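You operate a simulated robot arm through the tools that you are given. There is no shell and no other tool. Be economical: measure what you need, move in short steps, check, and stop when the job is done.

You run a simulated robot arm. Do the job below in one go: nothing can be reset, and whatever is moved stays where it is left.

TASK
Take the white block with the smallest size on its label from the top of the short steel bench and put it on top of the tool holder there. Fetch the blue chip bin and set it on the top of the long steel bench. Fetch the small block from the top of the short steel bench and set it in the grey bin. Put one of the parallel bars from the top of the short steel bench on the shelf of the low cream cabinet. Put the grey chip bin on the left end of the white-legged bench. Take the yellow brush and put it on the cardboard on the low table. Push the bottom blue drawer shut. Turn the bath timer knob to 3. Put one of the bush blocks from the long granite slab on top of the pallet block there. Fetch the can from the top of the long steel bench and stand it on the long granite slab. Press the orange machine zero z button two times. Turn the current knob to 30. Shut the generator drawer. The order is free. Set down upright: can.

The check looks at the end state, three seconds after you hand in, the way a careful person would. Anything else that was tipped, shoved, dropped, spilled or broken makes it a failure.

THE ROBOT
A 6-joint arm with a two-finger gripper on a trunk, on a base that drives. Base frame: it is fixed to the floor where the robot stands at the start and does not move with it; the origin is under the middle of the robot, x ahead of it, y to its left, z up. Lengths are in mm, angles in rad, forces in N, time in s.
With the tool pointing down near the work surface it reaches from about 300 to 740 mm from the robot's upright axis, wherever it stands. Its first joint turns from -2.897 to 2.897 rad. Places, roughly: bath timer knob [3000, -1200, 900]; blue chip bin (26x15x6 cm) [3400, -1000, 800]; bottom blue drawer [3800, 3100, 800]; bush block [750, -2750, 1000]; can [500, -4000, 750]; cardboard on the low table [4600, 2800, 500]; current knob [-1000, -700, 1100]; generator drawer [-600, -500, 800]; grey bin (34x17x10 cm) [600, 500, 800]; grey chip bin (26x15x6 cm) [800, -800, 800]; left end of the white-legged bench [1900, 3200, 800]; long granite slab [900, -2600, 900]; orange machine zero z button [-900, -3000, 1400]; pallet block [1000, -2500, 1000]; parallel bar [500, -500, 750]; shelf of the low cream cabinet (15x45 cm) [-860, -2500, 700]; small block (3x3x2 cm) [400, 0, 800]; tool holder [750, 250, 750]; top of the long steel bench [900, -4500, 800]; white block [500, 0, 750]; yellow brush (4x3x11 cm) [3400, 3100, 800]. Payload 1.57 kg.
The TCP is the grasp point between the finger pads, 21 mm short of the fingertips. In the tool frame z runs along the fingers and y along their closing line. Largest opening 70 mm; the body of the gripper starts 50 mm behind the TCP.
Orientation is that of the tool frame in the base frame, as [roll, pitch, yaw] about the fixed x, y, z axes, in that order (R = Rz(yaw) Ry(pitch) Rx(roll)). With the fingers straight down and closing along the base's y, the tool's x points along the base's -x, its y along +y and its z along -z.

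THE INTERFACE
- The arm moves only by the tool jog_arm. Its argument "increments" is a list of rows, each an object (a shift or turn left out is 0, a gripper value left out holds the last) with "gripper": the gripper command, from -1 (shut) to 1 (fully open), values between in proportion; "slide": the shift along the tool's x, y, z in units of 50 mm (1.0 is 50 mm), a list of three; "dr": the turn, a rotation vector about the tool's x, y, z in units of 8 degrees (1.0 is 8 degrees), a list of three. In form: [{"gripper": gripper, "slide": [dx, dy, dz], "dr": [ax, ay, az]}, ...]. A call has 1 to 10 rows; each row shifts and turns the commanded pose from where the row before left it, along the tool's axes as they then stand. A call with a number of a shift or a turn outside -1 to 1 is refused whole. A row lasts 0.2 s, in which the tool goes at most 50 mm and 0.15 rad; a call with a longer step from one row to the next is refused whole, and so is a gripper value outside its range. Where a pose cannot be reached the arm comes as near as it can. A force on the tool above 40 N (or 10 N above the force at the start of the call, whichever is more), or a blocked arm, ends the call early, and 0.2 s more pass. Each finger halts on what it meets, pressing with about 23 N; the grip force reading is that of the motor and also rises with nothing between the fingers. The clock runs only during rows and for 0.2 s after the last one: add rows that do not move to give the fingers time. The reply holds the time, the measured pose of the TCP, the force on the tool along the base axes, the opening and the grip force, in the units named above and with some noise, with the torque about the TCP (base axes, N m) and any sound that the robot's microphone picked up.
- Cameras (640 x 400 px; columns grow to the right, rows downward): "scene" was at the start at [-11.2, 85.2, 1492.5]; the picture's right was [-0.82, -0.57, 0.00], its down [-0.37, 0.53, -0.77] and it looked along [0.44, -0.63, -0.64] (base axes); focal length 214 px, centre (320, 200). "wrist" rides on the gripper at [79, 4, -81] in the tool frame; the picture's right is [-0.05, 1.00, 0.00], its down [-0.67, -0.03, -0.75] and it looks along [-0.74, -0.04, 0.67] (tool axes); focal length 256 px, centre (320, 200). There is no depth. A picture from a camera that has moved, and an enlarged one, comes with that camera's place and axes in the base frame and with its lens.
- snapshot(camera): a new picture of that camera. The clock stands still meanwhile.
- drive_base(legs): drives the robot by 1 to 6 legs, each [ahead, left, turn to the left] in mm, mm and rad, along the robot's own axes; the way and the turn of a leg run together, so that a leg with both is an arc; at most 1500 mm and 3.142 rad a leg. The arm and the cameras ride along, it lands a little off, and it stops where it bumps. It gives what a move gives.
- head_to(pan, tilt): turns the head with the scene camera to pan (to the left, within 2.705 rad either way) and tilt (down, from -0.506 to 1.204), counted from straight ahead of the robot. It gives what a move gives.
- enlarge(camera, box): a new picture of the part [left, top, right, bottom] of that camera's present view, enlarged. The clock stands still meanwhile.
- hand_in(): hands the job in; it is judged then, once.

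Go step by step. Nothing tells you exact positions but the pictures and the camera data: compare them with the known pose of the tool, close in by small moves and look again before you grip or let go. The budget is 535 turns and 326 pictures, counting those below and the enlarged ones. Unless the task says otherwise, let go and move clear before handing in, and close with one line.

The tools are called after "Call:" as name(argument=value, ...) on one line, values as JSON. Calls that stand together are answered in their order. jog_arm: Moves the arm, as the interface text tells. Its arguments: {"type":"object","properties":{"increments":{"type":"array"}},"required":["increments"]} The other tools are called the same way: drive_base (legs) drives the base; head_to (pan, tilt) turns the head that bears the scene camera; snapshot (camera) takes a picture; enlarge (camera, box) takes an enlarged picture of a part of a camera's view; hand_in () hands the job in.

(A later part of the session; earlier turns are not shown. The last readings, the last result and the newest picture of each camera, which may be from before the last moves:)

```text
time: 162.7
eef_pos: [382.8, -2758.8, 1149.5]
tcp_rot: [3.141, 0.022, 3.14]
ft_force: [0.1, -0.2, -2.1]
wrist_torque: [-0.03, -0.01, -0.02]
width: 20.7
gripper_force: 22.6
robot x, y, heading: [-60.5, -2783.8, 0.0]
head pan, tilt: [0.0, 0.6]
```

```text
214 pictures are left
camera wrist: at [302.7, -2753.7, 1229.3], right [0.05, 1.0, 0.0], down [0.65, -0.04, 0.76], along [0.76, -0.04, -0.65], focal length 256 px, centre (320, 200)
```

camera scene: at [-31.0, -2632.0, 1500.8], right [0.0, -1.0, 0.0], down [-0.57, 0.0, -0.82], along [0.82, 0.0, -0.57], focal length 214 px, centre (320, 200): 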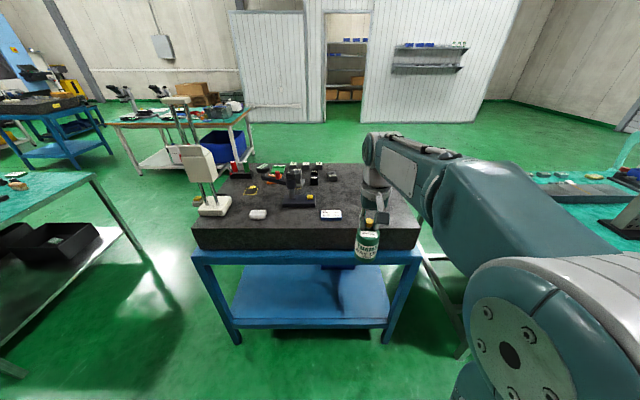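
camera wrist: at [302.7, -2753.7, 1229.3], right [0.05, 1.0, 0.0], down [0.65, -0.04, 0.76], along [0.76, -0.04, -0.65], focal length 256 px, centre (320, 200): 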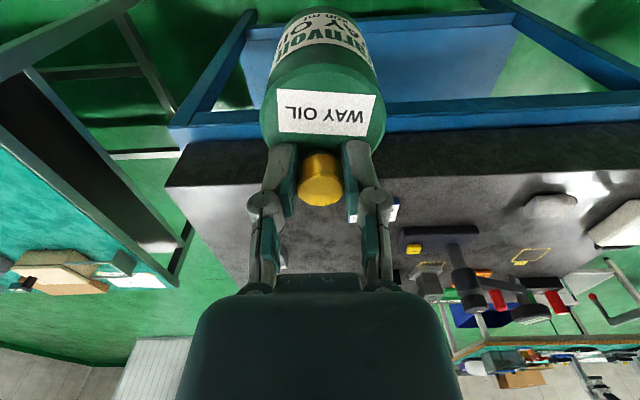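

Call:
drive_base(legs=[[200, 0, 0]])

Call:
jog_arm(increments=[{"slide": [-0.7, -0.4, 0]}, {"slide": [-0.7, -0.4, 0]}, {"slide": [-0.5, -0.3, 0.5]}, {"slide": [0, 0, 0.3]}, {}])

Call:
snapshot(camera="wrist")

Call:
snapshot(camera="scene")

```text
time: 164.3
eef_pos: [588.6, -2756.7, 1150.2]
tcp_rot: [-3.141, 0.023, -3.137]
ft_force: [-0.4, -0.4, -3.3]
wrist_torque: [0.04, -0.03, -0.05]
width: 21.0
gripper_force: 23.2
robot x, y, heading: [149.0, -2789.5, 0.007]
head pan, tilt: [0.0, 0.6]
```

```text
time: 165.5
eef_pos: [684.4, -2811.7, 1110.9]
tcp_rot: [3.14, 0.023, -3.135]
ft_force: [0.6, 0.6, -1.9]
wrist_torque: [0.0, -0.03, 0.02]
width: 20.7
gripper_force: 23.4
robot x, y, heading: [146.1, -2786.4, 0.009]
head pan, tilt: [0.0, 0.6]
```

```text
213 pictures are left
camera wrist: at [605.0, -2807.3, 1190.7], right [0.05, 1.0, 0.0], down [0.65, -0.03, 0.76], along [0.76, -0.04, -0.65], focal length 256 px, centre (320, 200)
```

wrist: 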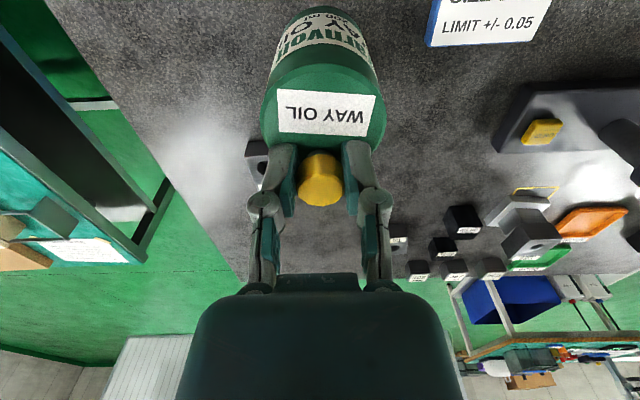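

```text
212 pictures are left
camera scene: at [174.7, -2631.4, 1500.8], right [0.0, -1.0, 0.0], down [-0.57, 0.0, -0.82], along [0.82, 0.0, -0.57], focal length 214 px, centre (320, 200)
```

scene: 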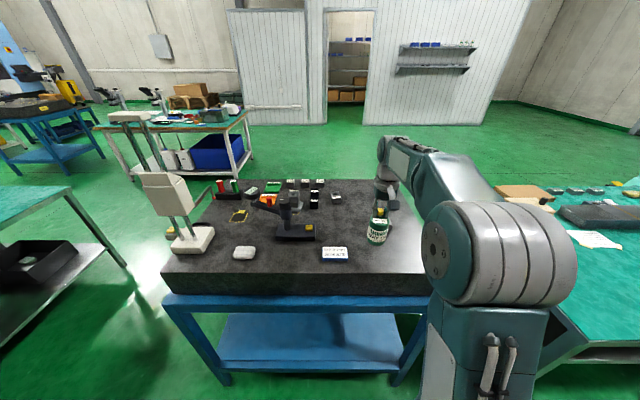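

Call:
jog_arm(increments=[{"slide": [0, 0, 0.4]}, {"slide": [0, 0, 0.3]}, {}])

Call:
jog_arm(increments=[{"slide": [0, 0, 0.1]}, {"slide": [0, 0, 0.06]}, {}])

Call:
enlarge(camera="scene", box=[320, 180, 440, 270])

```text
time: 166.3
eef_pos: [684.9, -2812.8, 1076.9]
tcp_rot: [3.139, 0.024, -3.136]
ft_force: [0.7, -0.3, -2.0]
wrist_torque: [0.0, -0.06, -0.02]
width: 21.0
gripper_force: 23.2
robot x, y, heading: [145.1, -2786.2, 0.004]
head pan, tilt: [0.0, 0.6]
```

```text
time: 167.1
eef_pos: [684.9, -2809.7, 1069.1]
tcp_rot: [3.141, 0.021, -3.137]
ft_force: [1.0, 0.2, -2.5]
wrist_torque: [-0.03, 0.0, -0.03]
width: 21.1
gripper_force: 22.7
robot x, y, heading: [143.7, -2790.8, 0.006]
head pan, tilt: [0.0, 0.6]
```

```text
4.44 times, centred on (380, 225) of scene
camera zoom: at [174.6, -2631.3, 1500.8], right [0.0, -1.0, 0.0], down [-0.57, 0.0, -0.82], along [0.82, 0.0, -0.57], focal length 953 px, centre (53, 89)
```

zoom: 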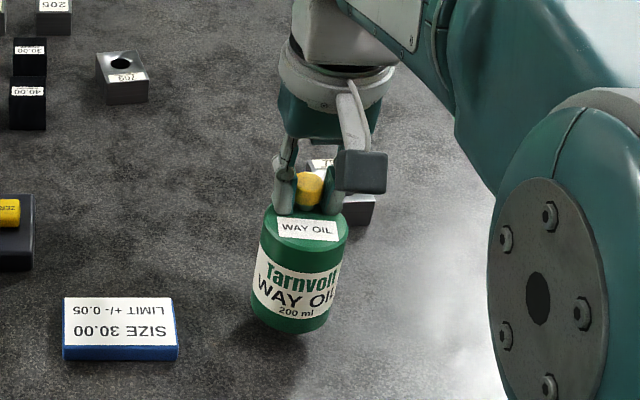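

Call:
jog_arm(increments=[{"slide": [0, 0, 0.1]}, {"slide": [0, 0, 0.06]}, {}])

Call:
jog_arm(increments=[{"slide": [0, 0, 0.06]}, {"slide": [0, 0, 0.05]}, {}])

Call:
enlarge(camera="scene", box=[320, 180, 440, 270])

```text
time: 167.9
eef_pos: [685.7, -2809.1, 1062.3]
tcp_rot: [3.14, 0.024, -3.137]
ft_force: [-0.1, 0.1, -2.5]
wrist_torque: [-0.04, -0.04, 0.03]
width: 20.8
gripper_force: 23.2
robot x, y, heading: [144.7, -2783.8, 0.006]
head pan, tilt: [0.0, 0.6]
```

```text
time: 168.7
eef_pos: [685.3, -2810.1, 1056.3]
tcp_rot: [3.14, 0.021, -3.136]
ft_force: [-0.2, 0.1, -3.8]
wrist_torque: [0.0, -0.03, -0.01]
width: 20.8
gripper_force: 22.8
robot x, y, heading: [145.7, -2788.7, 0.009]
head pan, tilt: [0.0, 0.6]
```

```text
4.44 times, centred on (380, 225) of scene
camera zoom: at [174.7, -2631.3, 1500.8], right [0.0, -1.0, 0.0], down [-0.57, 0.0, -0.82], along [0.82, 0.0, -0.57], focal length 953 px, centre (53, 89)
```

zoom: 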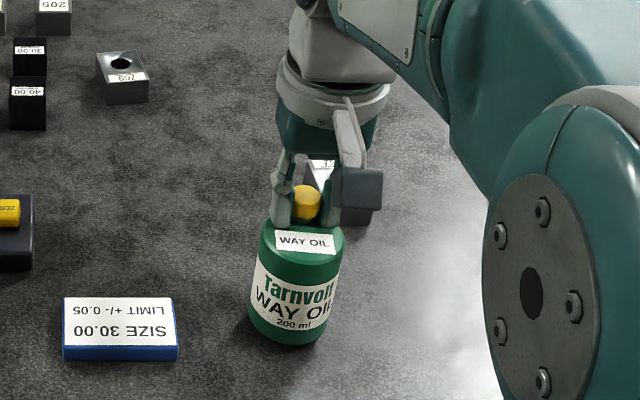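

Call:
jog_arm(increments=[{"slide": [0, 0, 0.06]}, {"slide": [0, 0, 0.04]}, {}])

Call:
jog_arm(increments=[{"slide": [0, 0, 0.05]}, {"slide": [0, 0, 0.04]}, {}])

Call:
enlarge(camera="scene", box=[320, 180, 440, 270])

```text
time: 169.5
eef_pos: [686.1, -2810.4, 1050.7]
tcp_rot: [3.14, 0.022, -3.135]
ft_force: [-0.8, 0.4, -2.6]
wrist_torque: [-0.01, -0.01, -0.03]
width: 21.1
gripper_force: 22.9
robot x, y, heading: [146.7, -2789.1, 0.007]
head pan, tilt: [0.0, 0.6]
```

```text
time: 170.3
eef_pos: [685.7, -2810.1, 1045.8]
tcp_rot: [3.14, 0.022, -3.136]
ft_force: [-0.2, 0.2, -0.2]
wrist_torque: [0.0, 0.0, 0.0]
width: 20.7
gripper_force: 22.9
robot x, y, heading: [145.6, -2790.2, 0.014]
head pan, tilt: [0.0, 0.6]
```

```text
4.44 times, centred on (380, 225) of scene
camera zoom: at [174.5, -2631.3, 1500.8], right [0.0, -1.0, 0.0], down [-0.57, 0.0, -0.82], along [0.82, 0.0, -0.57], focal length 953 px, centre (53, 89)
```

zoom: 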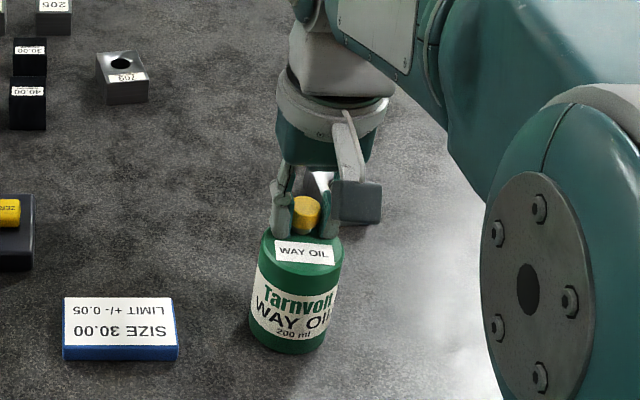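

Call:
jog_arm(increments=[{"slide": [0, 0, 0.04]}, {}, {"gripper": -0.2}, {"gripper": 0.1}, {"gripper": 0.4}, {"gripper": 0.5}])

Call:
jog_arm(increments=[{"slide": [0, 0, -0.3]}, {"slide": [0, 0, -0.8]}, {"slide": [0, 0, -0.9]}, {"slide": [0, 0, -0.9]}, {}])

Call:
snapshot(camera="wrist")

Call:
snapshot(camera="scene")

```text
time: 171.7
eef_pos: [685.9, -2812.3, 1043.2]
tcp_rot: [3.14, 0.02, -3.135]
ft_force: [-0.8, 0.4, 0.1]
wrist_torque: [0.01, 0.03, 0.01]
width: 52.4
gripper_force: 0.0
robot x, y, heading: [144.0, -2788.5, 0.008]
head pan, tilt: [0.0, 0.6]
```

```text
time: 172.9
eef_pos: [681.6, -2811.0, 1191.7]
tcp_rot: [3.14, 0.022, -3.137]
ft_force: [0.6, -0.5, 0.0]
wrist_torque: [-0.02, 0.03, 0.01]
width: 52.2
gripper_force: 0.1
robot x, y, heading: [145.1, -2788.3, 0.006]
head pan, tilt: [0.0, 0.6]
```

```text
208 pictures are left
camera wrist: at [601.2, -2806.8, 1269.6], right [0.05, 1.0, 0.0], down [0.65, -0.03, 0.76], along [0.76, -0.04, -0.65], focal length 256 px, centre (320, 200)
```

wrist: 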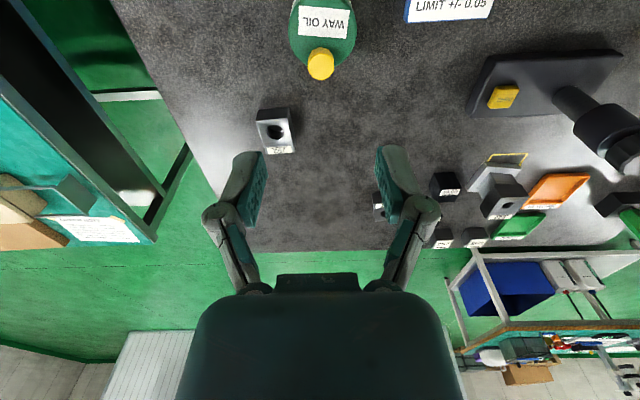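

```text
207 pictures are left
camera scene: at [174.3, -2631.3, 1500.8], right [0.0, -1.0, 0.0], down [-0.57, 0.0, -0.82], along [0.82, 0.0, -0.57], focal length 214 px, centre (320, 200)
```

scene: 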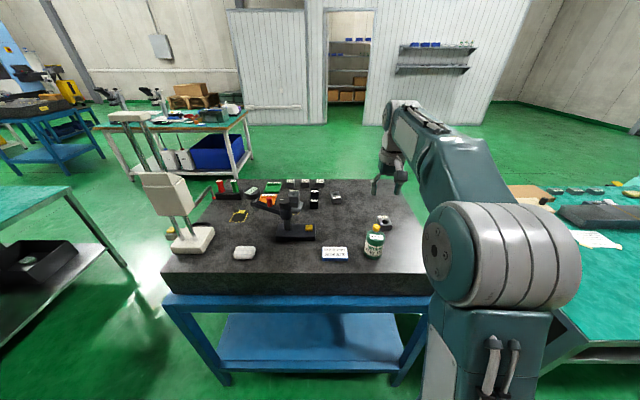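

Call:
jog_arm(increments=[{"slide": [0.9, 0, 0], "gripper": -1}, {"slide": [0.9, 0, 0]}, {"slide": [0.9, 0, 0]}, {"slide": [0.9, 0, 0]}, {"slide": [0.6, 0, 0]}])

Call:
drive_base(legs=[[-150, 0, 0], [0, 1000, 0], [0, 1050, 0], [0, 0, 3.135]])

Call:
head_to(pan=-0.1, tilt=0.5)

Call:
snapshot(camera="scene")

```text
time: 174.1
eef_pos: [473.5, -2810.9, 1182.5]
tcp_rot: [3.139, 0.024, -3.137]
ft_force: [0.4, 0.4, -0.1]
wrist_torque: [-0.02, -0.02, 0.01]
width: 0.0
gripper_force: 23.3
robot x, y, heading: [145.5, -2785.8, 0.001]
head pan, tilt: [0.0, 0.6]
```

```text
time: 192.3
eef_pos: [-337.8, -770.6, 1183.9]
tcp_rot: [3.14, 0.023, 0.002]
ft_force: [-0.2, -0.4, 0.2]
wrist_torque: [-0.01, 0.02, 0.0]
width: 0.1
gripper_force: 23.5
robot x, y, heading: [-9.6, -795.8, -3.142]
head pan, tilt: [0.0, 0.6]
```

```text
time: 193.0
eef_pos: [-336.9, -770.7, 1184.1]
tcp_rot: [-3.142, 0.024, 0.001]
ft_force: [0.0, 0.1, -0.4]
wrist_torque: [0.01, -0.03, 0.02]
width: 0.2
gripper_force: 23.3
robot x, y, heading: [-5.8, -794.9, -3.14]
head pan, tilt: [-0.099, 0.499]
```

```text
206 pictures are left
camera scene: at [-38.4, -939.5, 1509.9], right [0.1, 1.0, 0.0], down [0.48, -0.05, -0.88], along [-0.87, 0.09, -0.48], focal length 214 px, centre (320, 200)
```

scene: 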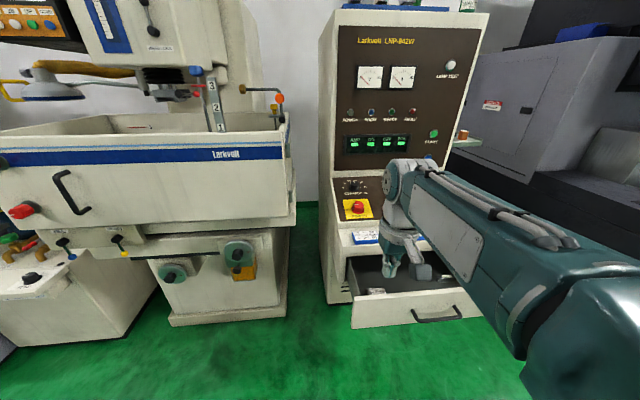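

Call:
drive_base(legs=[[0, -325, 0]])

Call:
snapshot(camera="wrist")

Call:
snapshot(camera="scene")

```text
time: 195.1
eef_pos: [-339.2, -467.8, 1183.0]
tcp_rot: [-3.14, 0.022, 0.016]
ft_force: [-0.3, 0.2, -0.5]
wrist_torque: [-0.01, 0.01, -0.01]
width: 0.0
gripper_force: 23.3
robot x, y, heading: [-11.4, -489.3, -3.122]
head pan, tilt: [-0.099, 0.499]
```

```text
205 pictures are left
camera wrist: at [-256.6, -470.1, 1262.7], right [-0.04, -1.0, 0.0], down [-0.65, 0.02, 0.76], along [-0.76, 0.03, -0.65], focal length 256 px, centre (320, 200)
```

wrist: 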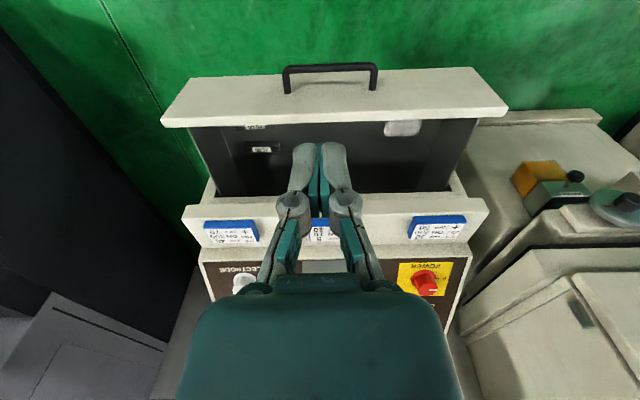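

```text
204 pictures are left
camera scene: at [-39.1, -634.7, 1509.5], right [0.08, 1.0, 0.0], down [0.48, -0.04, -0.88], along [-0.87, 0.07, -0.48], focal length 214 px, centre (320, 200)
```

scene: 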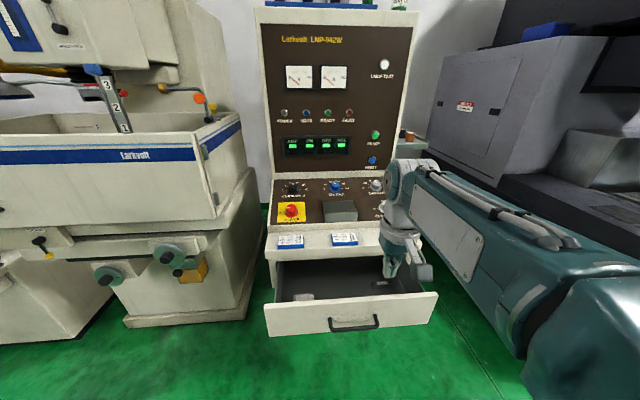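

Call:
jog_arm(increments=[{"slide": [0, 0, 1]}, {"slide": [0, 0, 1]}, {"slide": [0, 0, 1]}, {"slide": [0, 0, 1]}, {"slide": [0, 0, 1]}, {"slide": [0, 0.1, 0.9]}, {"slide": [0, 0, 0.9]}])

Call:
jog_arm(increments=[{"dr": [0, -1, 0]}, {"dr": [0, -1, 0]}, {"dr": [0, -1, 0]}, {"dr": [0, -1, 0]}, {"dr": [0, -1, 0]}, {}])

Call:
snapshot(camera="wrist")

Call:
snapshot(camera="scene")

```text
time: 196.7
eef_pos: [-351.7, -471.1, 844.3]
tcp_rot: [3.139, 0.024, 0.015]
ft_force: [0.0, 0.3, -0.1]
wrist_torque: [-0.02, 0.0, 0.01]
width: 0.0
gripper_force: 22.7
robot x, y, heading: [-12.3, -483.6, -3.125]
head pan, tilt: [-0.099, 0.499]
```

```text
time: 198.1
eef_pos: [-425.1, -459.6, 845.7]
tcp_rot: [-3.111, 0.651, 0.027]
ft_force: [0.2, -0.2, 0.2]
wrist_torque: [-0.02, 0.02, 0.0]
width: 0.0
gripper_force: 22.8
out of reach, approached as far as the arm can: row 2, 3, 4, 5
robot x, y, heading: [-7.8, -483.4, -3.126]
head pan, tilt: [-0.099, 0.499]
```

```text
203 pictures are left
camera wrist: at [-311.4, -462.8, 861.6], right [-0.04, -1.0, 0.01], down [-0.08, 0.01, 1.0], along [-1.0, 0.04, -0.08], focal length 256 px, centre (320, 200)
```

wrist: 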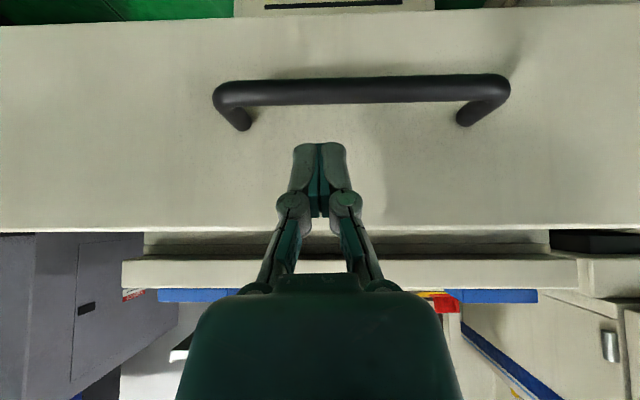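

```text
202 pictures are left
camera scene: at [-39.9, -629.7, 1509.9], right [0.08, 1.0, 0.0], down [0.48, -0.04, -0.88], along [-0.87, 0.07, -0.48], focal length 214 px, centre (320, 200)
```

scene: 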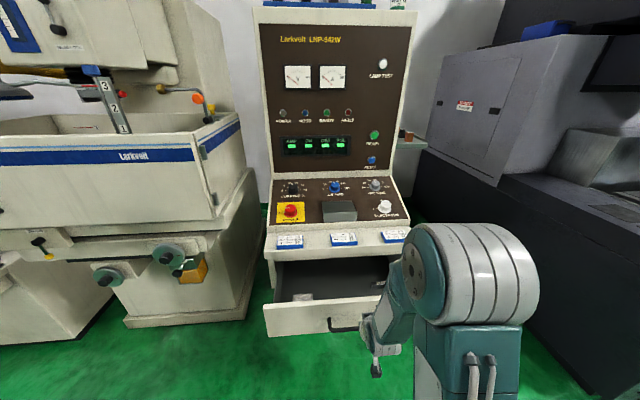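

Call:
jog_arm(increments=[{"slide": [-0.4, 0, 0.3]}, {"slide": [-0.4, 0, 0.3]}, {"slide": [-0.2, 0, 0.15]}, {"slide": [-0.2, 0, 0.15]}, {"slide": [-0.2, 0, 0.15]}, {"slide": [-0.2, 0, 0.15]}, {"slide": [-0.2, 0, 0.15]}, {"slide": [-0.2, 0, 0.15]}])

Call:
snapshot(camera="scene")

Call:
snapshot(camera="wrist")

```text
time: 199.9
eef_pos: [-551.2, -459.0, 845.1]
tcp_rot: [-3.11, 0.653, 0.027]
ft_force: [0.2, 0.2, 0.5]
wrist_torque: [0.04, -0.01, 0.0]
width: 0.0
gripper_force: 28.5
robot x, y, heading: [-7.4, -485.2, -3.129]
head pan, tilt: [-0.099, 0.499]
```

```text
201 pictures are left
camera scene: at [-40.4, -629.7, 1509.9], right [0.08, 1.0, 0.0], down [0.48, -0.04, -0.88], along [-0.87, 0.07, -0.48], focal length 214 px, centre (320, 200)
```

scene: 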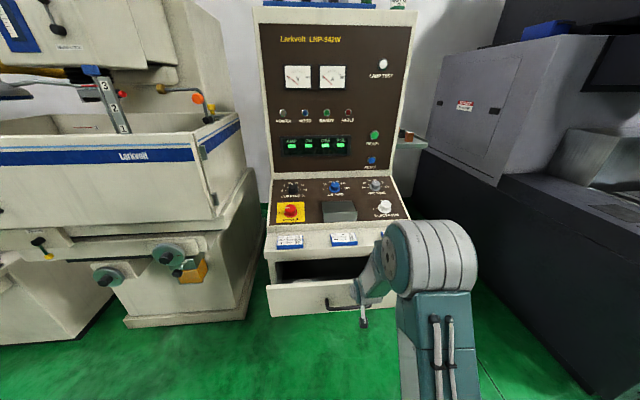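

```text
200 pictures are left
camera wrist: at [-437.0, -462.6, 862.4], right [-0.04, -1.0, 0.01], down [-0.08, 0.01, 1.0], along [-1.0, 0.04, -0.08], focal length 256 px, centre (320, 200)
```

wrist: 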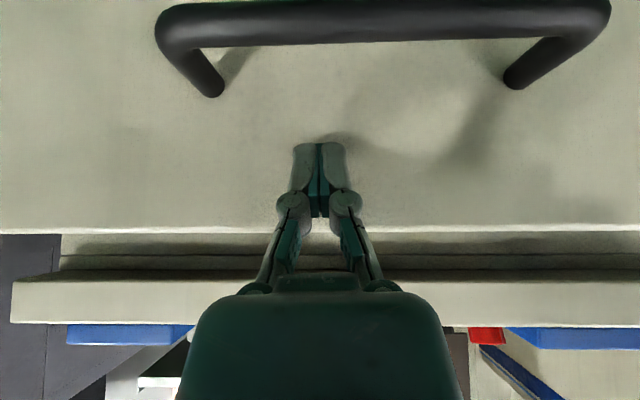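

Call:
jog_arm(increments=[{"slide": [-0.2, 0, 0.15]}, {"slide": [-0.2, 0, 0.15]}, {"slide": [-0.2, 0, 0.15]}, {"slide": [-0.2, 0, 0.15]}, {"slide": [-0.2, 0, 0.15]}, {"slide": [-0.2, 0, 0.15]}, {"slide": [-0.2, 0, 0.15]}, {"slide": [-0.2, 0, 0.15]}])

Call:
snapshot(camera="scene")

Call:
snapshot(camera="wrist")

```text
time: 201.7
eef_pos: [-650.3, -461.1, 847.4]
tcp_rot: [-3.109, 0.653, 0.027]
ft_force: [-0.4, 0.0, 0.4]
wrist_torque: [0.0, -0.01, 0.01]
width: 0.0
gripper_force: 28.5
robot x, y, heading: [-11.7, -482.5, -3.127]
head pan, tilt: [-0.099, 0.499]
```

```text
199 pictures are left
camera scene: at [-40.8, -629.8, 1509.9], right [0.08, 1.0, 0.0], down [0.48, -0.04, -0.88], along [-0.87, 0.07, -0.48], focal length 214 px, centre (320, 200)
```

scene: 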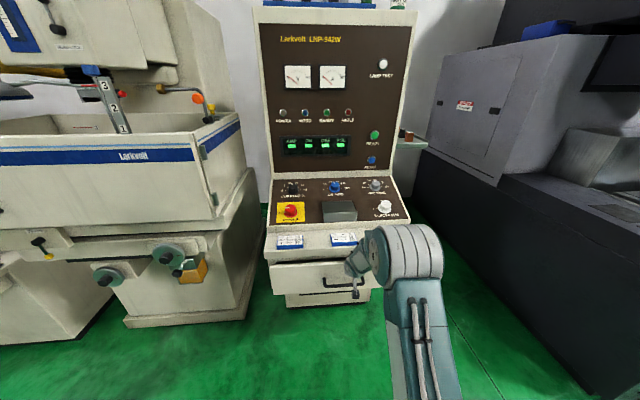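

```text
198 pictures are left
camera wrist: at [-536.0, -464.7, 864.3], right [-0.04, -1.0, 0.01], down [-0.08, 0.01, 1.0], along [-1.0, 0.04, -0.08], focal length 256 px, centre (320, 200)
```

wrist: 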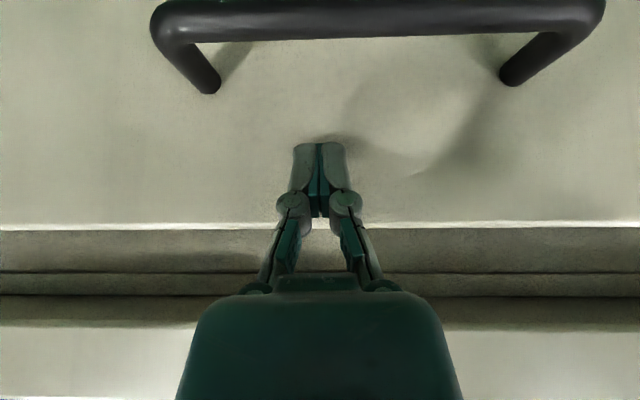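

Call:
jog_arm(increments=[{"slide": [-0.2, 0, 0.15]}, {"slide": [-0.15, 0, 0.11]}, {"slide": [-0.15, 0, 0.11]}, {"slide": [-0.15, 0, 0.11]}, {"slide": [-0.15, 0, 0.11]}, {"slide": [-0.15, 0, 0.11]}])

Call:
snapshot(camera="wrist")

Call:
enlarge(camera="scene", box=[250, 170, 430, 320])

```text
time: 203.1
eef_pos: [-666.2, -464.0, 847.3]
tcp_rot: [-3.121, 0.655, 0.024]
ft_force: [7.2, 1.2, 3.1]
wrist_torque: [0.01, -0.05, -0.08]
width: 0.0
gripper_force: 28.8
out of reach, approached as far as the arm can: row 1, 2, 3, 4, 5, 6
robot x, y, heading: [-9.0, -484.4, -3.127]
head pan, tilt: [-0.099, 0.499]
```

```text
197 pictures are left
camera wrist: at [-553.0, -466.8, 863.7], right [-0.03, -1.0, 0.02], down [-0.07, 0.02, 1.0], along [-1.0, 0.03, -0.07], focal length 256 px, centre (320, 200)
```

wrist: 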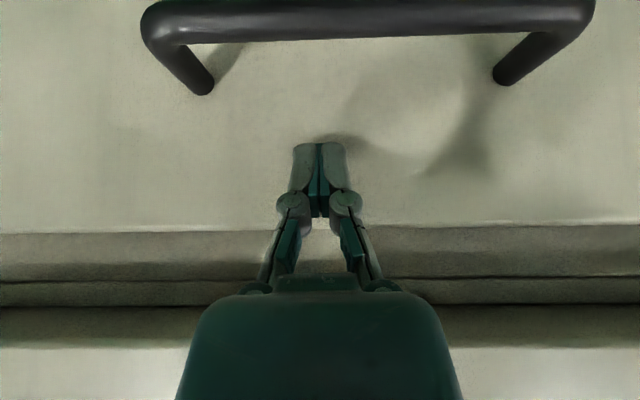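

```text
2.67 times, centred on (340, 245) of scene
camera zoom: at [-40.1, -629.5, 1510.0], right [0.08, 1.0, 0.0], down [0.48, -0.04, -0.88], along [-0.87, 0.07, -0.48], focal length 572 px, centre (267, 80)
```

zoom: 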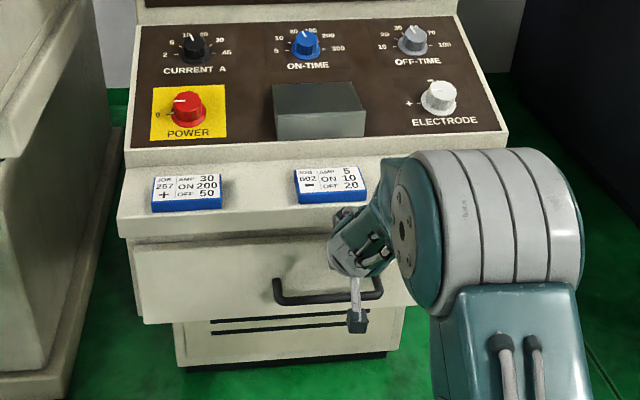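

Call:
jog_arm(increments=[{"slide": [0.4, 0, -0.3]}, {"slide": [0.5, 0, -0.4]}, {"slide": [0.5, 0, -0.4]}])

Call:
drive_base(legs=[[90, 0, 0]])

Call:
jog_arm(increments=[{"slide": [-0.2, 0, 0.15]}, {"slide": [-0.15, 0, 0.11]}, {"slide": [-0.15, 0, 0.11]}, {"slide": [-0.15, 0, 0.11]}, {}])

Call:
enlarge(camera="scene", box=[250, 170, 430, 320])

```text
time: 203.9
eef_pos: [-607.3, -475.1, 848.4]
tcp_rot: [-2.969, 0.627, 0.321]
ft_force: [-0.8, 0.2, -0.8]
wrist_torque: [-0.05, -0.02, 0.0]
width: 0.1
gripper_force: 28.7
out of reach, approached as far as the arm can: row 1, 2
robot x, y, heading: [-12.7, -483.6, -3.127]
head pan, tilt: [-0.099, 0.499]
```

```text
time: 204.9
eef_pos: [-667.4, -469.8, 846.3]
tcp_rot: [-3.11, 0.634, 0.026]
ft_force: [-0.3, -0.3, -0.2]
wrist_torque: [-0.02, -0.02, -0.03]
width: 0.0
gripper_force: 28.4
robot x, y, heading: [-76.9, -486.6, -3.128]
head pan, tilt: [-0.099, 0.499]
stopped in leg 1: the force on the tool passed its limit at 191 N (the readings are from after the stop); the commanded pose is now the measured one
```

```text
time: 205.3
eef_pos: [-667.0, -469.7, 843.1]
tcp_rot: [-3.112, 0.62, 0.022]
ft_force: [14.3, -0.5, 4.8]
wrist_torque: [-0.02, -0.05, -0.04]
width: 6.1
gripper_force: 28.8
robot x, y, heading: [-71.6, -484.5, -3.124]
head pan, tilt: [-0.099, 0.499]
stopped in row 1: the force on the tool passed its limit at 64 N (the readings are from after the stop); the commanded pose is now the measured one
```

```text
2.67 times, centred on (340, 245) of scene
camera zoom: at [-102.7, -631.0, 1509.9], right [0.08, 1.0, 0.0], down [0.48, -0.04, -0.88], along [-0.87, 0.07, -0.48], focal length 572 px, centre (267, 80)
```

zoom: 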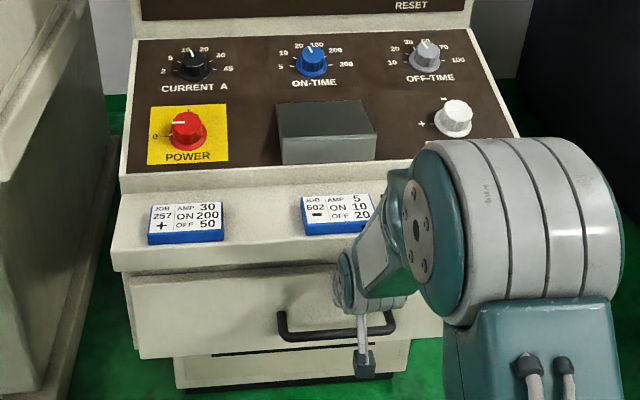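

Call:
jog_arm(increments=[{"slide": [0.3, 0, -0.25]}, {"slide": [0.7, 0, -0.5]}, {"slide": [0.7, 0, -0.6]}, {"slide": [0.3, 0, -0.9]}, {"slide": [0.3, 0, -0.9]}])

Call:
enlarge(camera="scene", box=[270, 160, 390, 230])

Call:
snapshot(camera="scene")

```text
time: 206.5
eef_pos: [-480.7, -472.6, 906.5]
tcp_rot: [-3.111, 0.622, 0.023]
ft_force: [-0.1, 0.5, -0.4]
wrist_torque: [0.0, 0.01, 0.0]
width: 0.1
gripper_force: 28.9
robot x, y, heading: [-73.6, -486.2, -3.124]
head pan, tilt: [-0.099, 0.499]
```

```text
5.33 times, centred on (330, 195) of scene
camera zoom: at [-103.1, -630.9, 1509.9], right [0.08, 1.0, 0.0], down [0.48, -0.04, -0.88], along [-0.87, 0.07, -0.48], focal length 1144 px, centre (267, 227)
```

zoom: 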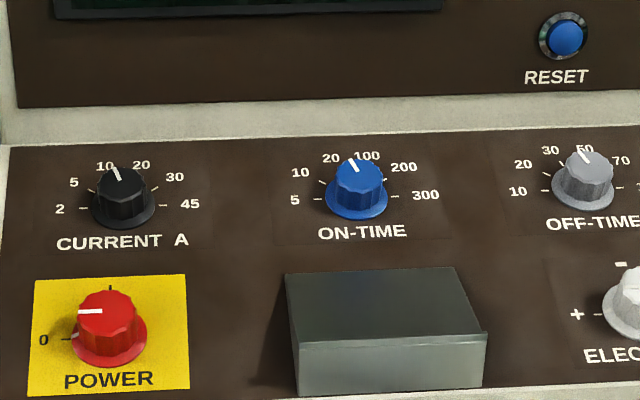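

```text
193 pictures are left
camera scene: at [-103.1, -630.9, 1509.9], right [0.08, 1.0, 0.0], down [0.48, -0.04, -0.88], along [-0.87, 0.07, -0.48], focal length 214 px, centre (320, 200)
```

scene: 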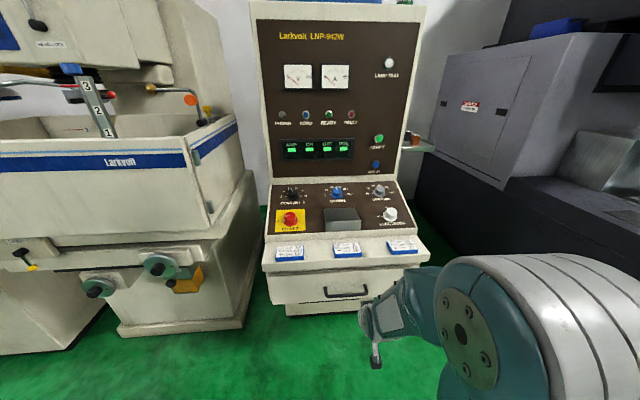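

Call:
jog_arm(increments=[{"slide": [-0.3, 0, -0.9], "dr": [0, 1, 0]}, {"slide": [-0.1, 0, -0.9], "dr": [0, 1, 0]}, {"slide": [0, 0, -0.9], "dr": [0, 1, 0]}, {"slide": [0, 0, -0.9], "dr": [0, 1, 0]}, {"slide": [0, 0, -0.9], "dr": [0, 0.4, 0]}, {"slide": [0, 0, -0.9]}, {"slide": [0, 0, -0.9]}, {}])

Call:
drive_base(legs=[[0, 200, 0], [190, 0, -0.017]])

Call:
snapshot(camera="wrist")

Call:
snapshot(camera="scene")

```text
time: 208.3
eef_pos: [-423.4, -475.7, 1210.5]
tcp_rot: [-3.117, 0.009, 0.007]
ft_force: [0.3, -0.4, -0.5]
wrist_torque: [-0.04, -0.02, -0.01]
width: 0.1
gripper_force: 28.5
robot x, y, heading: [-73.1, -483.5, -3.13]
head pan, tilt: [-0.099, 0.499]
```

```text
time: 211.0
eef_pos: [-613.1, -673.5, 1210.6]
tcp_rot: [-3.117, 0.008, -0.004]
ft_force: [0.5, -0.4, 0.8]
wrist_torque: [-0.01, -0.01, -0.02]
width: 0.2
gripper_force: 29.0
robot x, y, heading: [-261.6, -686.3, -3.135]
head pan, tilt: [-0.099, 0.499]
```

```text
192 pictures are left
camera wrist: at [-531.1, -678.4, 1291.4], right [-0.06, -1.0, -0.02], down [-0.66, 0.02, 0.75], along [-0.75, 0.06, -0.66], focal length 256 px, centre (320, 200)
```

wrist: 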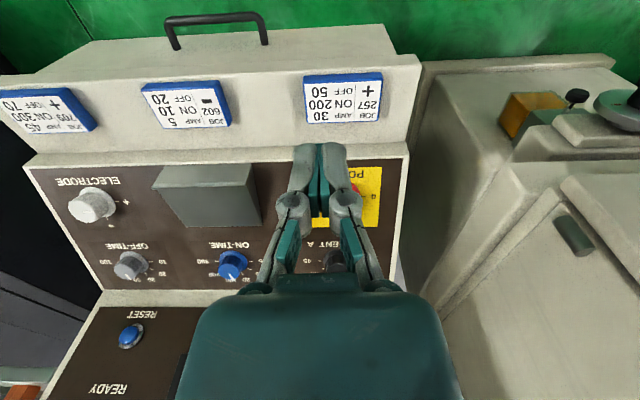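

```text
191 pictures are left
camera scene: at [-292.9, -831.4, 1509.7], right [0.09, 1.0, 0.0], down [0.48, -0.04, -0.88], along [-0.87, 0.08, -0.48], focal length 214 px, centre (320, 200)
```

scene: 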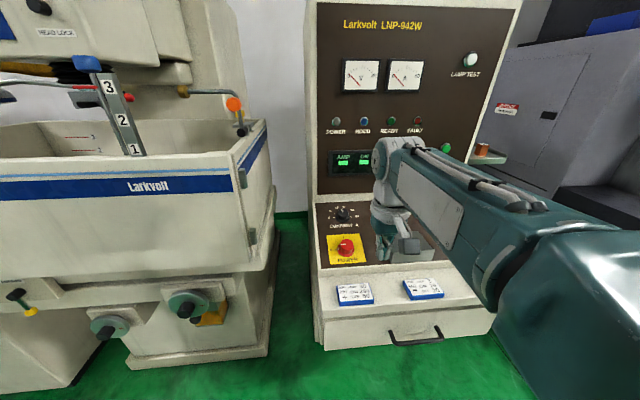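

Call:
drive_base(legs=[[60, 0, 0]])

Call:
jog_arm(increments=[{"dr": [0, -1, 0], "gripper": 1}, {"dr": [0, -1, 0]}, {"dr": [0, -1.0, 0]}, {"dr": [0, -0.25, 0]}, {"slide": [-0.68, 0.04, 0.58]}, {"slide": [-0.68, 0.04, 0.58]}, {"slide": [-0.68, 0.04, 0.58]}, {"slide": [-0.68, 0.04, 0.58]}, {}])

Call:
snapshot(camera="wrist")

Call:
snapshot(camera="scene")

```text
time: 212.0
eef_pos: [-671.8, -670.3, 1211.1]
tcp_rot: [-3.12, 0.01, -0.002]
ft_force: [0.3, -0.3, 0.6]
wrist_torque: [0.02, 0.03, 0.0]
width: 0.0
gripper_force: 28.5
robot x, y, heading: [-324.6, -684.5, -3.137]
head pan, tilt: [-0.099, 0.499]
```

```text
time: 214.0
eef_pos: [-846.6, -676.9, 1167.2]
tcp_rot: [-3.114, 0.463, 0.008]
ft_force: [0.1, 0.7, -0.6]
wrist_torque: [0.02, 0.01, -0.02]
width: 70.2
gripper_force: 0.0
robot x, y, heading: [-321.7, -686.1, -3.134]
head pan, tilt: [-0.099, 0.499]
```

```text
190 pictures are left
camera wrist: at [-738.7, -681.7, 1203.8], right [-0.05, -1.0, 0.0], down [-0.26, 0.01, 0.96], along [-0.96, 0.05, -0.26], focal length 256 px, centre (320, 200)
```

wrist: 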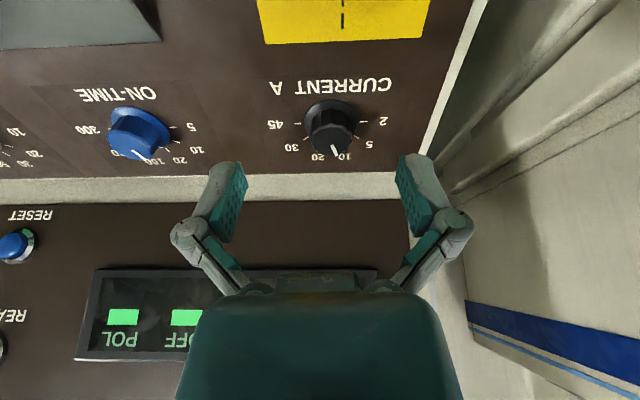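

```text
189 pictures are left
camera scene: at [-353.6, -829.2, 1509.9], right [0.09, 1.0, 0.0], down [0.48, -0.04, -0.88], along [-0.87, 0.08, -0.48], focal length 214 px, centre (320, 200)
```

scene: 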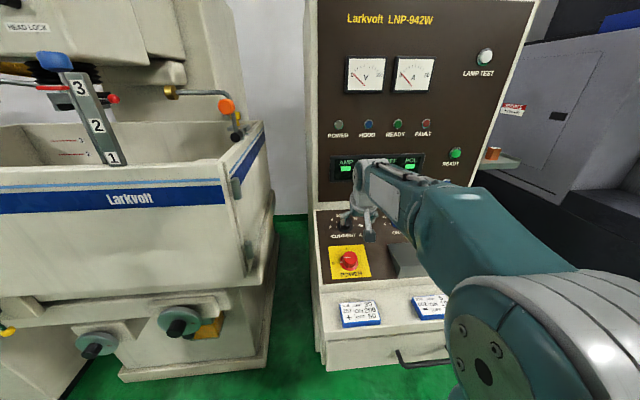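

Call:
jog_arm(increments=[{"slide": [-0.64, 0.08, 0.5]}, {"slide": [-0.64, 0, 0.5]}, {"slide": [0, 0, 0.4]}, {"dr": [0, 0, -1]}, {"dr": [0, 0, -1]}, {"dr": [0, 0, -1]}, {"dr": [0, 0, -1]}, {"dr": [0, 0, -0.5]}, {}])

Call:
snapshot(camera="wrist")

Call:
enlarge(camera="scene", box=[310, 140, 430, 290])

```text
time: 216.0
eef_pos: [-934.6, -679.5, 1134.1]
tcp_rot: [-2.836, 0.354, 0.686]
ft_force: [-0.2, -1.2, -0.7]
wrist_torque: [0.02, 0.04, 0.01]
width: 69.7
gripper_force: 0.1
robot x, y, heading: [-322.7, -682.6, -3.14]
head pan, tilt: [-0.099, 0.499]
```

```text
188 pictures are left
camera wrist: at [-837.7, -636.9, 1177.8], right [0.48, -0.83, -0.26], down [-0.17, -0.38, 0.91], along [-0.86, -0.4, -0.33], focal length 256 px, centre (320, 200)
```

wrist: 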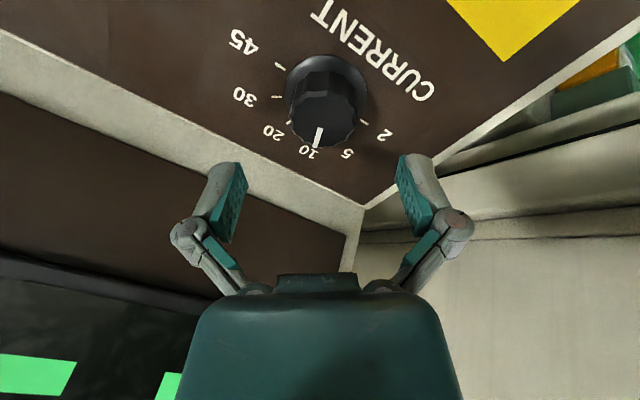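

```text
2.67 times, centred on (370, 215) of scene
camera zoom: at [-353.9, -829.2, 1509.9], right [0.09, 1.0, 0.0], down [0.48, -0.04, -0.88], along [-0.87, 0.08, -0.48], focal length 572 px, centre (187, 160)
```

zoom: 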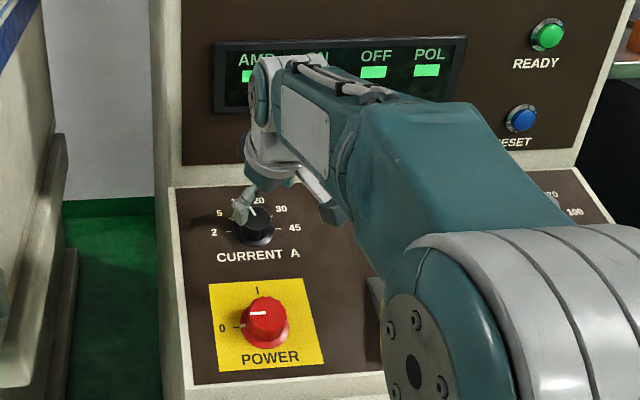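

Call:
jog_arm(increments=[{"slide": [-0.1, 0, 0.5]}, {"slide": [0, 0, 0.35]}, {}])

Call:
snapshot(camera="wrist")

```text
time: 216.8
eef_pos: [-956.8, -682.9, 1096.1]
tcp_rot: [-2.837, 0.354, 0.685]
ft_force: [-0.4, -0.8, -0.1]
wrist_torque: [-0.01, 0.03, -0.03]
width: 70.2
gripper_force: 0.1
robot x, y, heading: [-324.2, -681.6, -3.137]
head pan, tilt: [-0.099, 0.499]
```

```text
186 pictures are left
camera wrist: at [-859.3, -640.5, 1140.6], right [0.48, -0.83, -0.26], down [-0.17, -0.38, 0.91], along [-0.86, -0.39, -0.33], focal length 256 px, centre (320, 200)
```

wrist: 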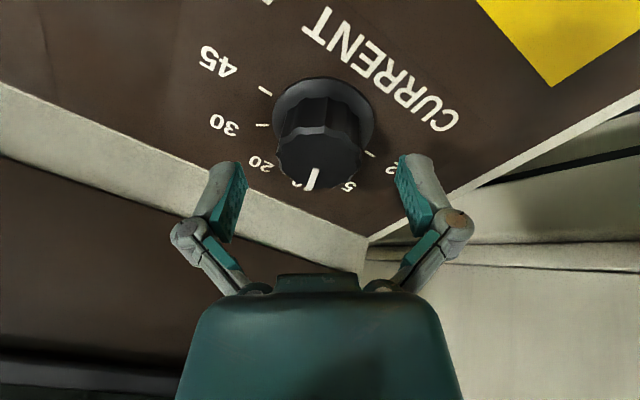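

Call:
jog_arm(increments=[{"slide": [-0.02, -0.03, 0.26]}, {"gripper": 0.0}, {"gripper": -1}, {"gripper": -1}, {}])

Call:
snapshot(camera="wrist")

```text
time: 218.0
eef_pos: [-962.9, -684.0, 1086.5]
tcp_rot: [-2.836, 0.353, 0.685]
ft_force: [15.5, -15.5, 4.5]
wrist_torque: [-0.18, -0.96, 0.06]
width: 40.7
gripper_force: 32.1
robot x, y, heading: [-324.7, -681.6, -3.135]
head pan, tilt: [-0.099, 0.499]
```

```text
185 pictures are left
camera wrist: at [-865.4, -640.8, 1130.4], right [0.48, -0.83, -0.26], down [-0.17, -0.38, 0.91], along [-0.86, -0.4, -0.33], focal length 256 px, centre (320, 200)
```

wrist: 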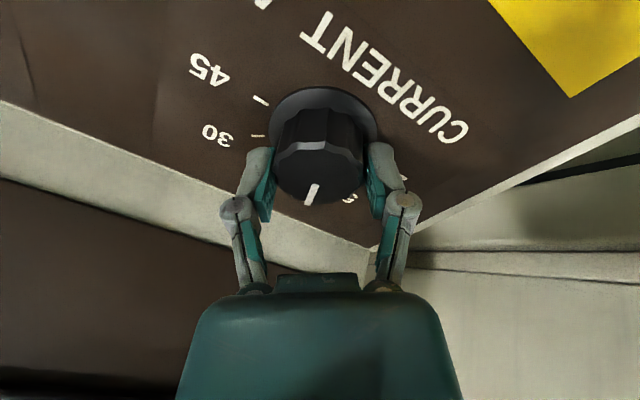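

Call:
jog_arm(increments=[{"slide": [0, 0.05, 0]}, {"dr": [0, 0, 0.8]}, {"dr": [0, 0, 0.8]}, {"dr": [0, 0, 0.8]}, {}])

Call:
snapshot(camera="wrist")

```text
time: 219.2
eef_pos: [-962.6, -683.3, 1086.7]
tcp_rot: [-2.976, 0.436, 0.331]
ft_force: [2.7, -2.4, 5.9]
wrist_torque: [-0.29, -0.34, 0.13]
width: 40.2
gripper_force: 31.9
robot x, y, heading: [-322.7, -679.3, -3.137]
head pan, tilt: [-0.099, 0.499]
```

```text
184 pictures are left
camera wrist: at [-856.4, -664.6, 1124.6], right [0.21, -0.97, -0.13], down [-0.25, -0.18, 0.95], along [-0.95, -0.17, -0.28], focal length 256 px, centre (320, 200)
```

wrist: 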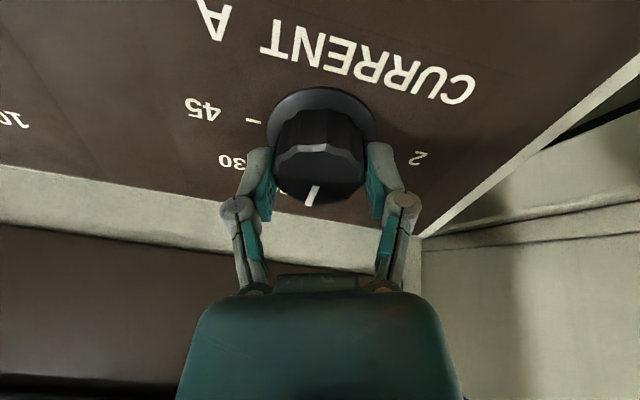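

Call:
jog_arm(increments=[{"dr": [0, 0, 0.9]}, {"dr": [0, 0, 0.9]}, {"dr": [0, 0, 0.9]}, {"dr": [0, 0, 0.9]}, {"dr": [0, 0, 0.9]}, {"dr": [0, 0, 0.9]}, {"dr": [0, 0, 0.9]}, {}])

Call:
snapshot(camera="wrist")

Call:
enlarge(camera="scene", box=[310, 180, 400, 250])

```text
time: 221.0
eef_pos: [-964.0, -679.4, 1084.9]
tcp_rot: [2.893, 0.391, -0.635]
ft_force: [13.8, 20.1, -3.1]
wrist_torque: [0.97, 0.05, -0.36]
width: 39.9
gripper_force: 32.3
robot x, y, heading: [-321.8, -684.9, -3.139]
head pan, tilt: [-0.099, 0.499]
```

```text
183 pictures are left
camera wrist: at [-869.1, -728.3, 1128.6], right [-0.54, -0.8, 0.25], down [-0.15, 0.38, 0.91], along [-0.83, 0.46, -0.32], focal length 256 px, centre (320, 200)
```

wrist: 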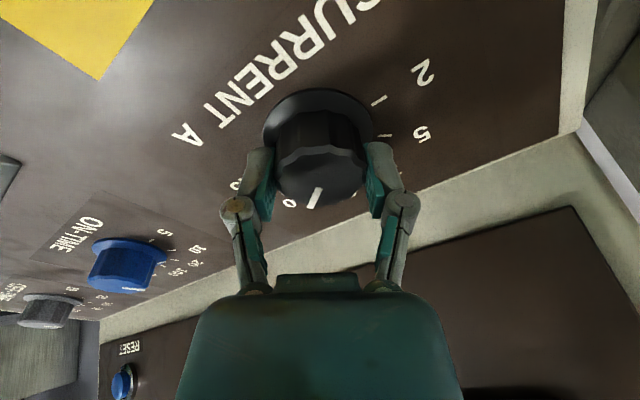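

```text
5.71 times, centred on (355, 215) of scene
camera zoom: at [-353.1, -824.9, 1510.3], right [0.09, 1.0, 0.0], down [0.48, -0.05, -0.88], along [-0.87, 0.08, -0.48], focal length 1226 px, centre (120, 114)
```

zoom: 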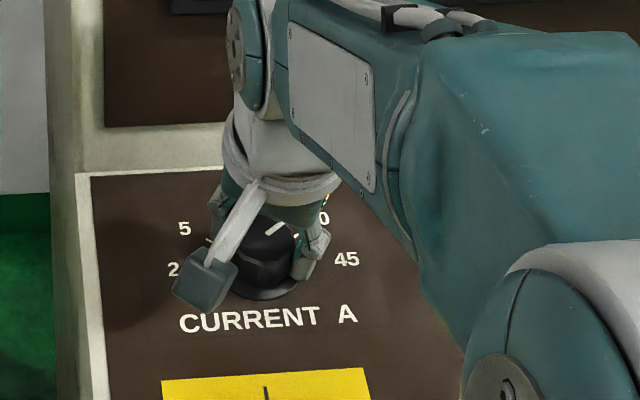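

Call:
jog_arm(increments=[{"gripper": 0.2}, {"gripper": 1}, {"gripper": 1}, {"slide": [0, 0, -0.5]}, {"slide": [0, 0, -0.8]}, {}])

Call:
snapshot(camera="wrist")

Call:
enlarge(camera="scene", box=[310, 180, 400, 250])

```text
time: 222.4
eef_pos: [-934.7, -687.2, 1144.7]
tcp_rot: [2.894, 0.394, -0.633]
ft_force: [0.3, 0.6, 0.1]
wrist_torque: [-0.02, 0.0, -0.03]
width: 70.2
gripper_force: 0.1
robot x, y, heading: [-319.4, -685.1, -3.139]
head pan, tilt: [-0.099, 0.499]
```

```text
181 pictures are left
camera wrist: at [-840.3, -735.2, 1187.2], right [-0.54, -0.81, 0.25], down [-0.15, 0.38, 0.91], along [-0.83, 0.46, -0.32], focal length 256 px, centre (320, 200)
```

wrist: 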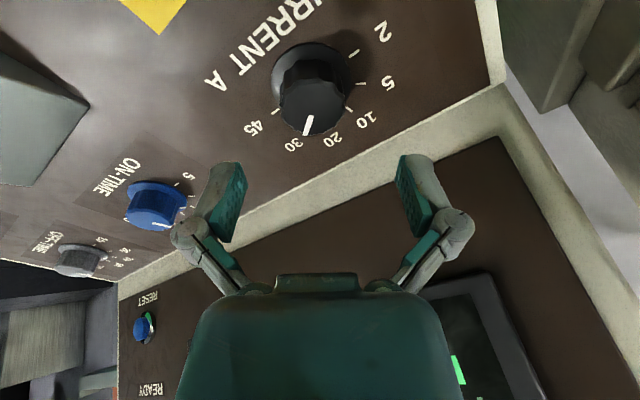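

```text
5.71 times, centred on (355, 215) of scene
camera zoom: at [-353.7, -829.4, 1509.9], right [0.09, 1.0, 0.0], down [0.48, -0.04, -0.88], along [-0.87, 0.08, -0.48], focal length 1226 px, centre (120, 114)
```

zoom: 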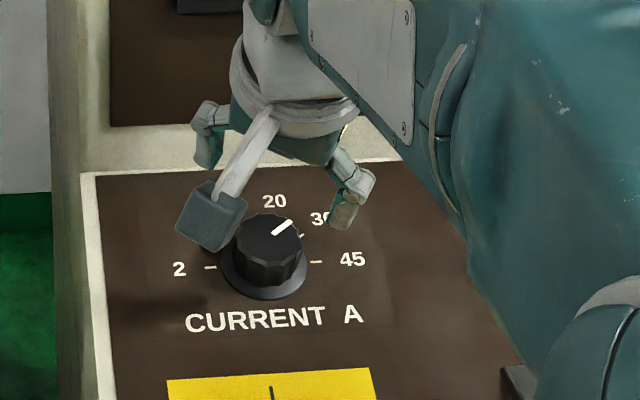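

Call:
enlarge(camera="wrist", box=[220, 20, 420, 165])

Call:
enlarge(camera="scene", box=[335, 200, 375, 235])

```text
2.76 times, centred on (320, 92) of wrist
camera zoom: at [-840.3, -735.2, 1187.2], right [-0.54, -0.81, 0.25], down [-0.15, 0.38, 0.91], along [-0.83, 0.46, -0.32], focal length 706 px, centre (320, 497)
```

zoom: 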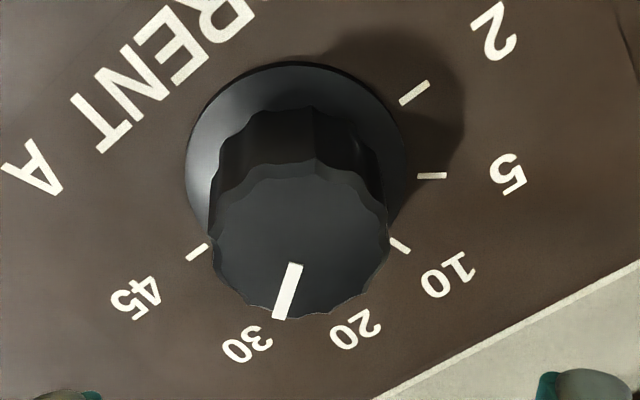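

```text
11.43 times, centred on (355, 218) of scene
camera zoom: at [-353.7, -829.4, 1509.9], right [0.09, 1.0, 0.0], down [0.48, -0.04, -0.88], along [-0.87, 0.08, -0.48], focal length 2451 px, centre (-80, 0)
```

zoom: 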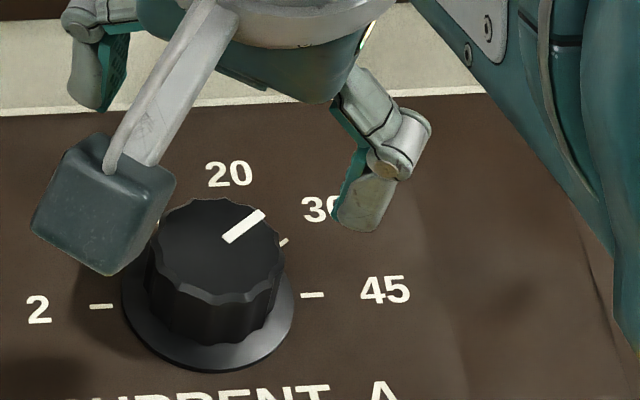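

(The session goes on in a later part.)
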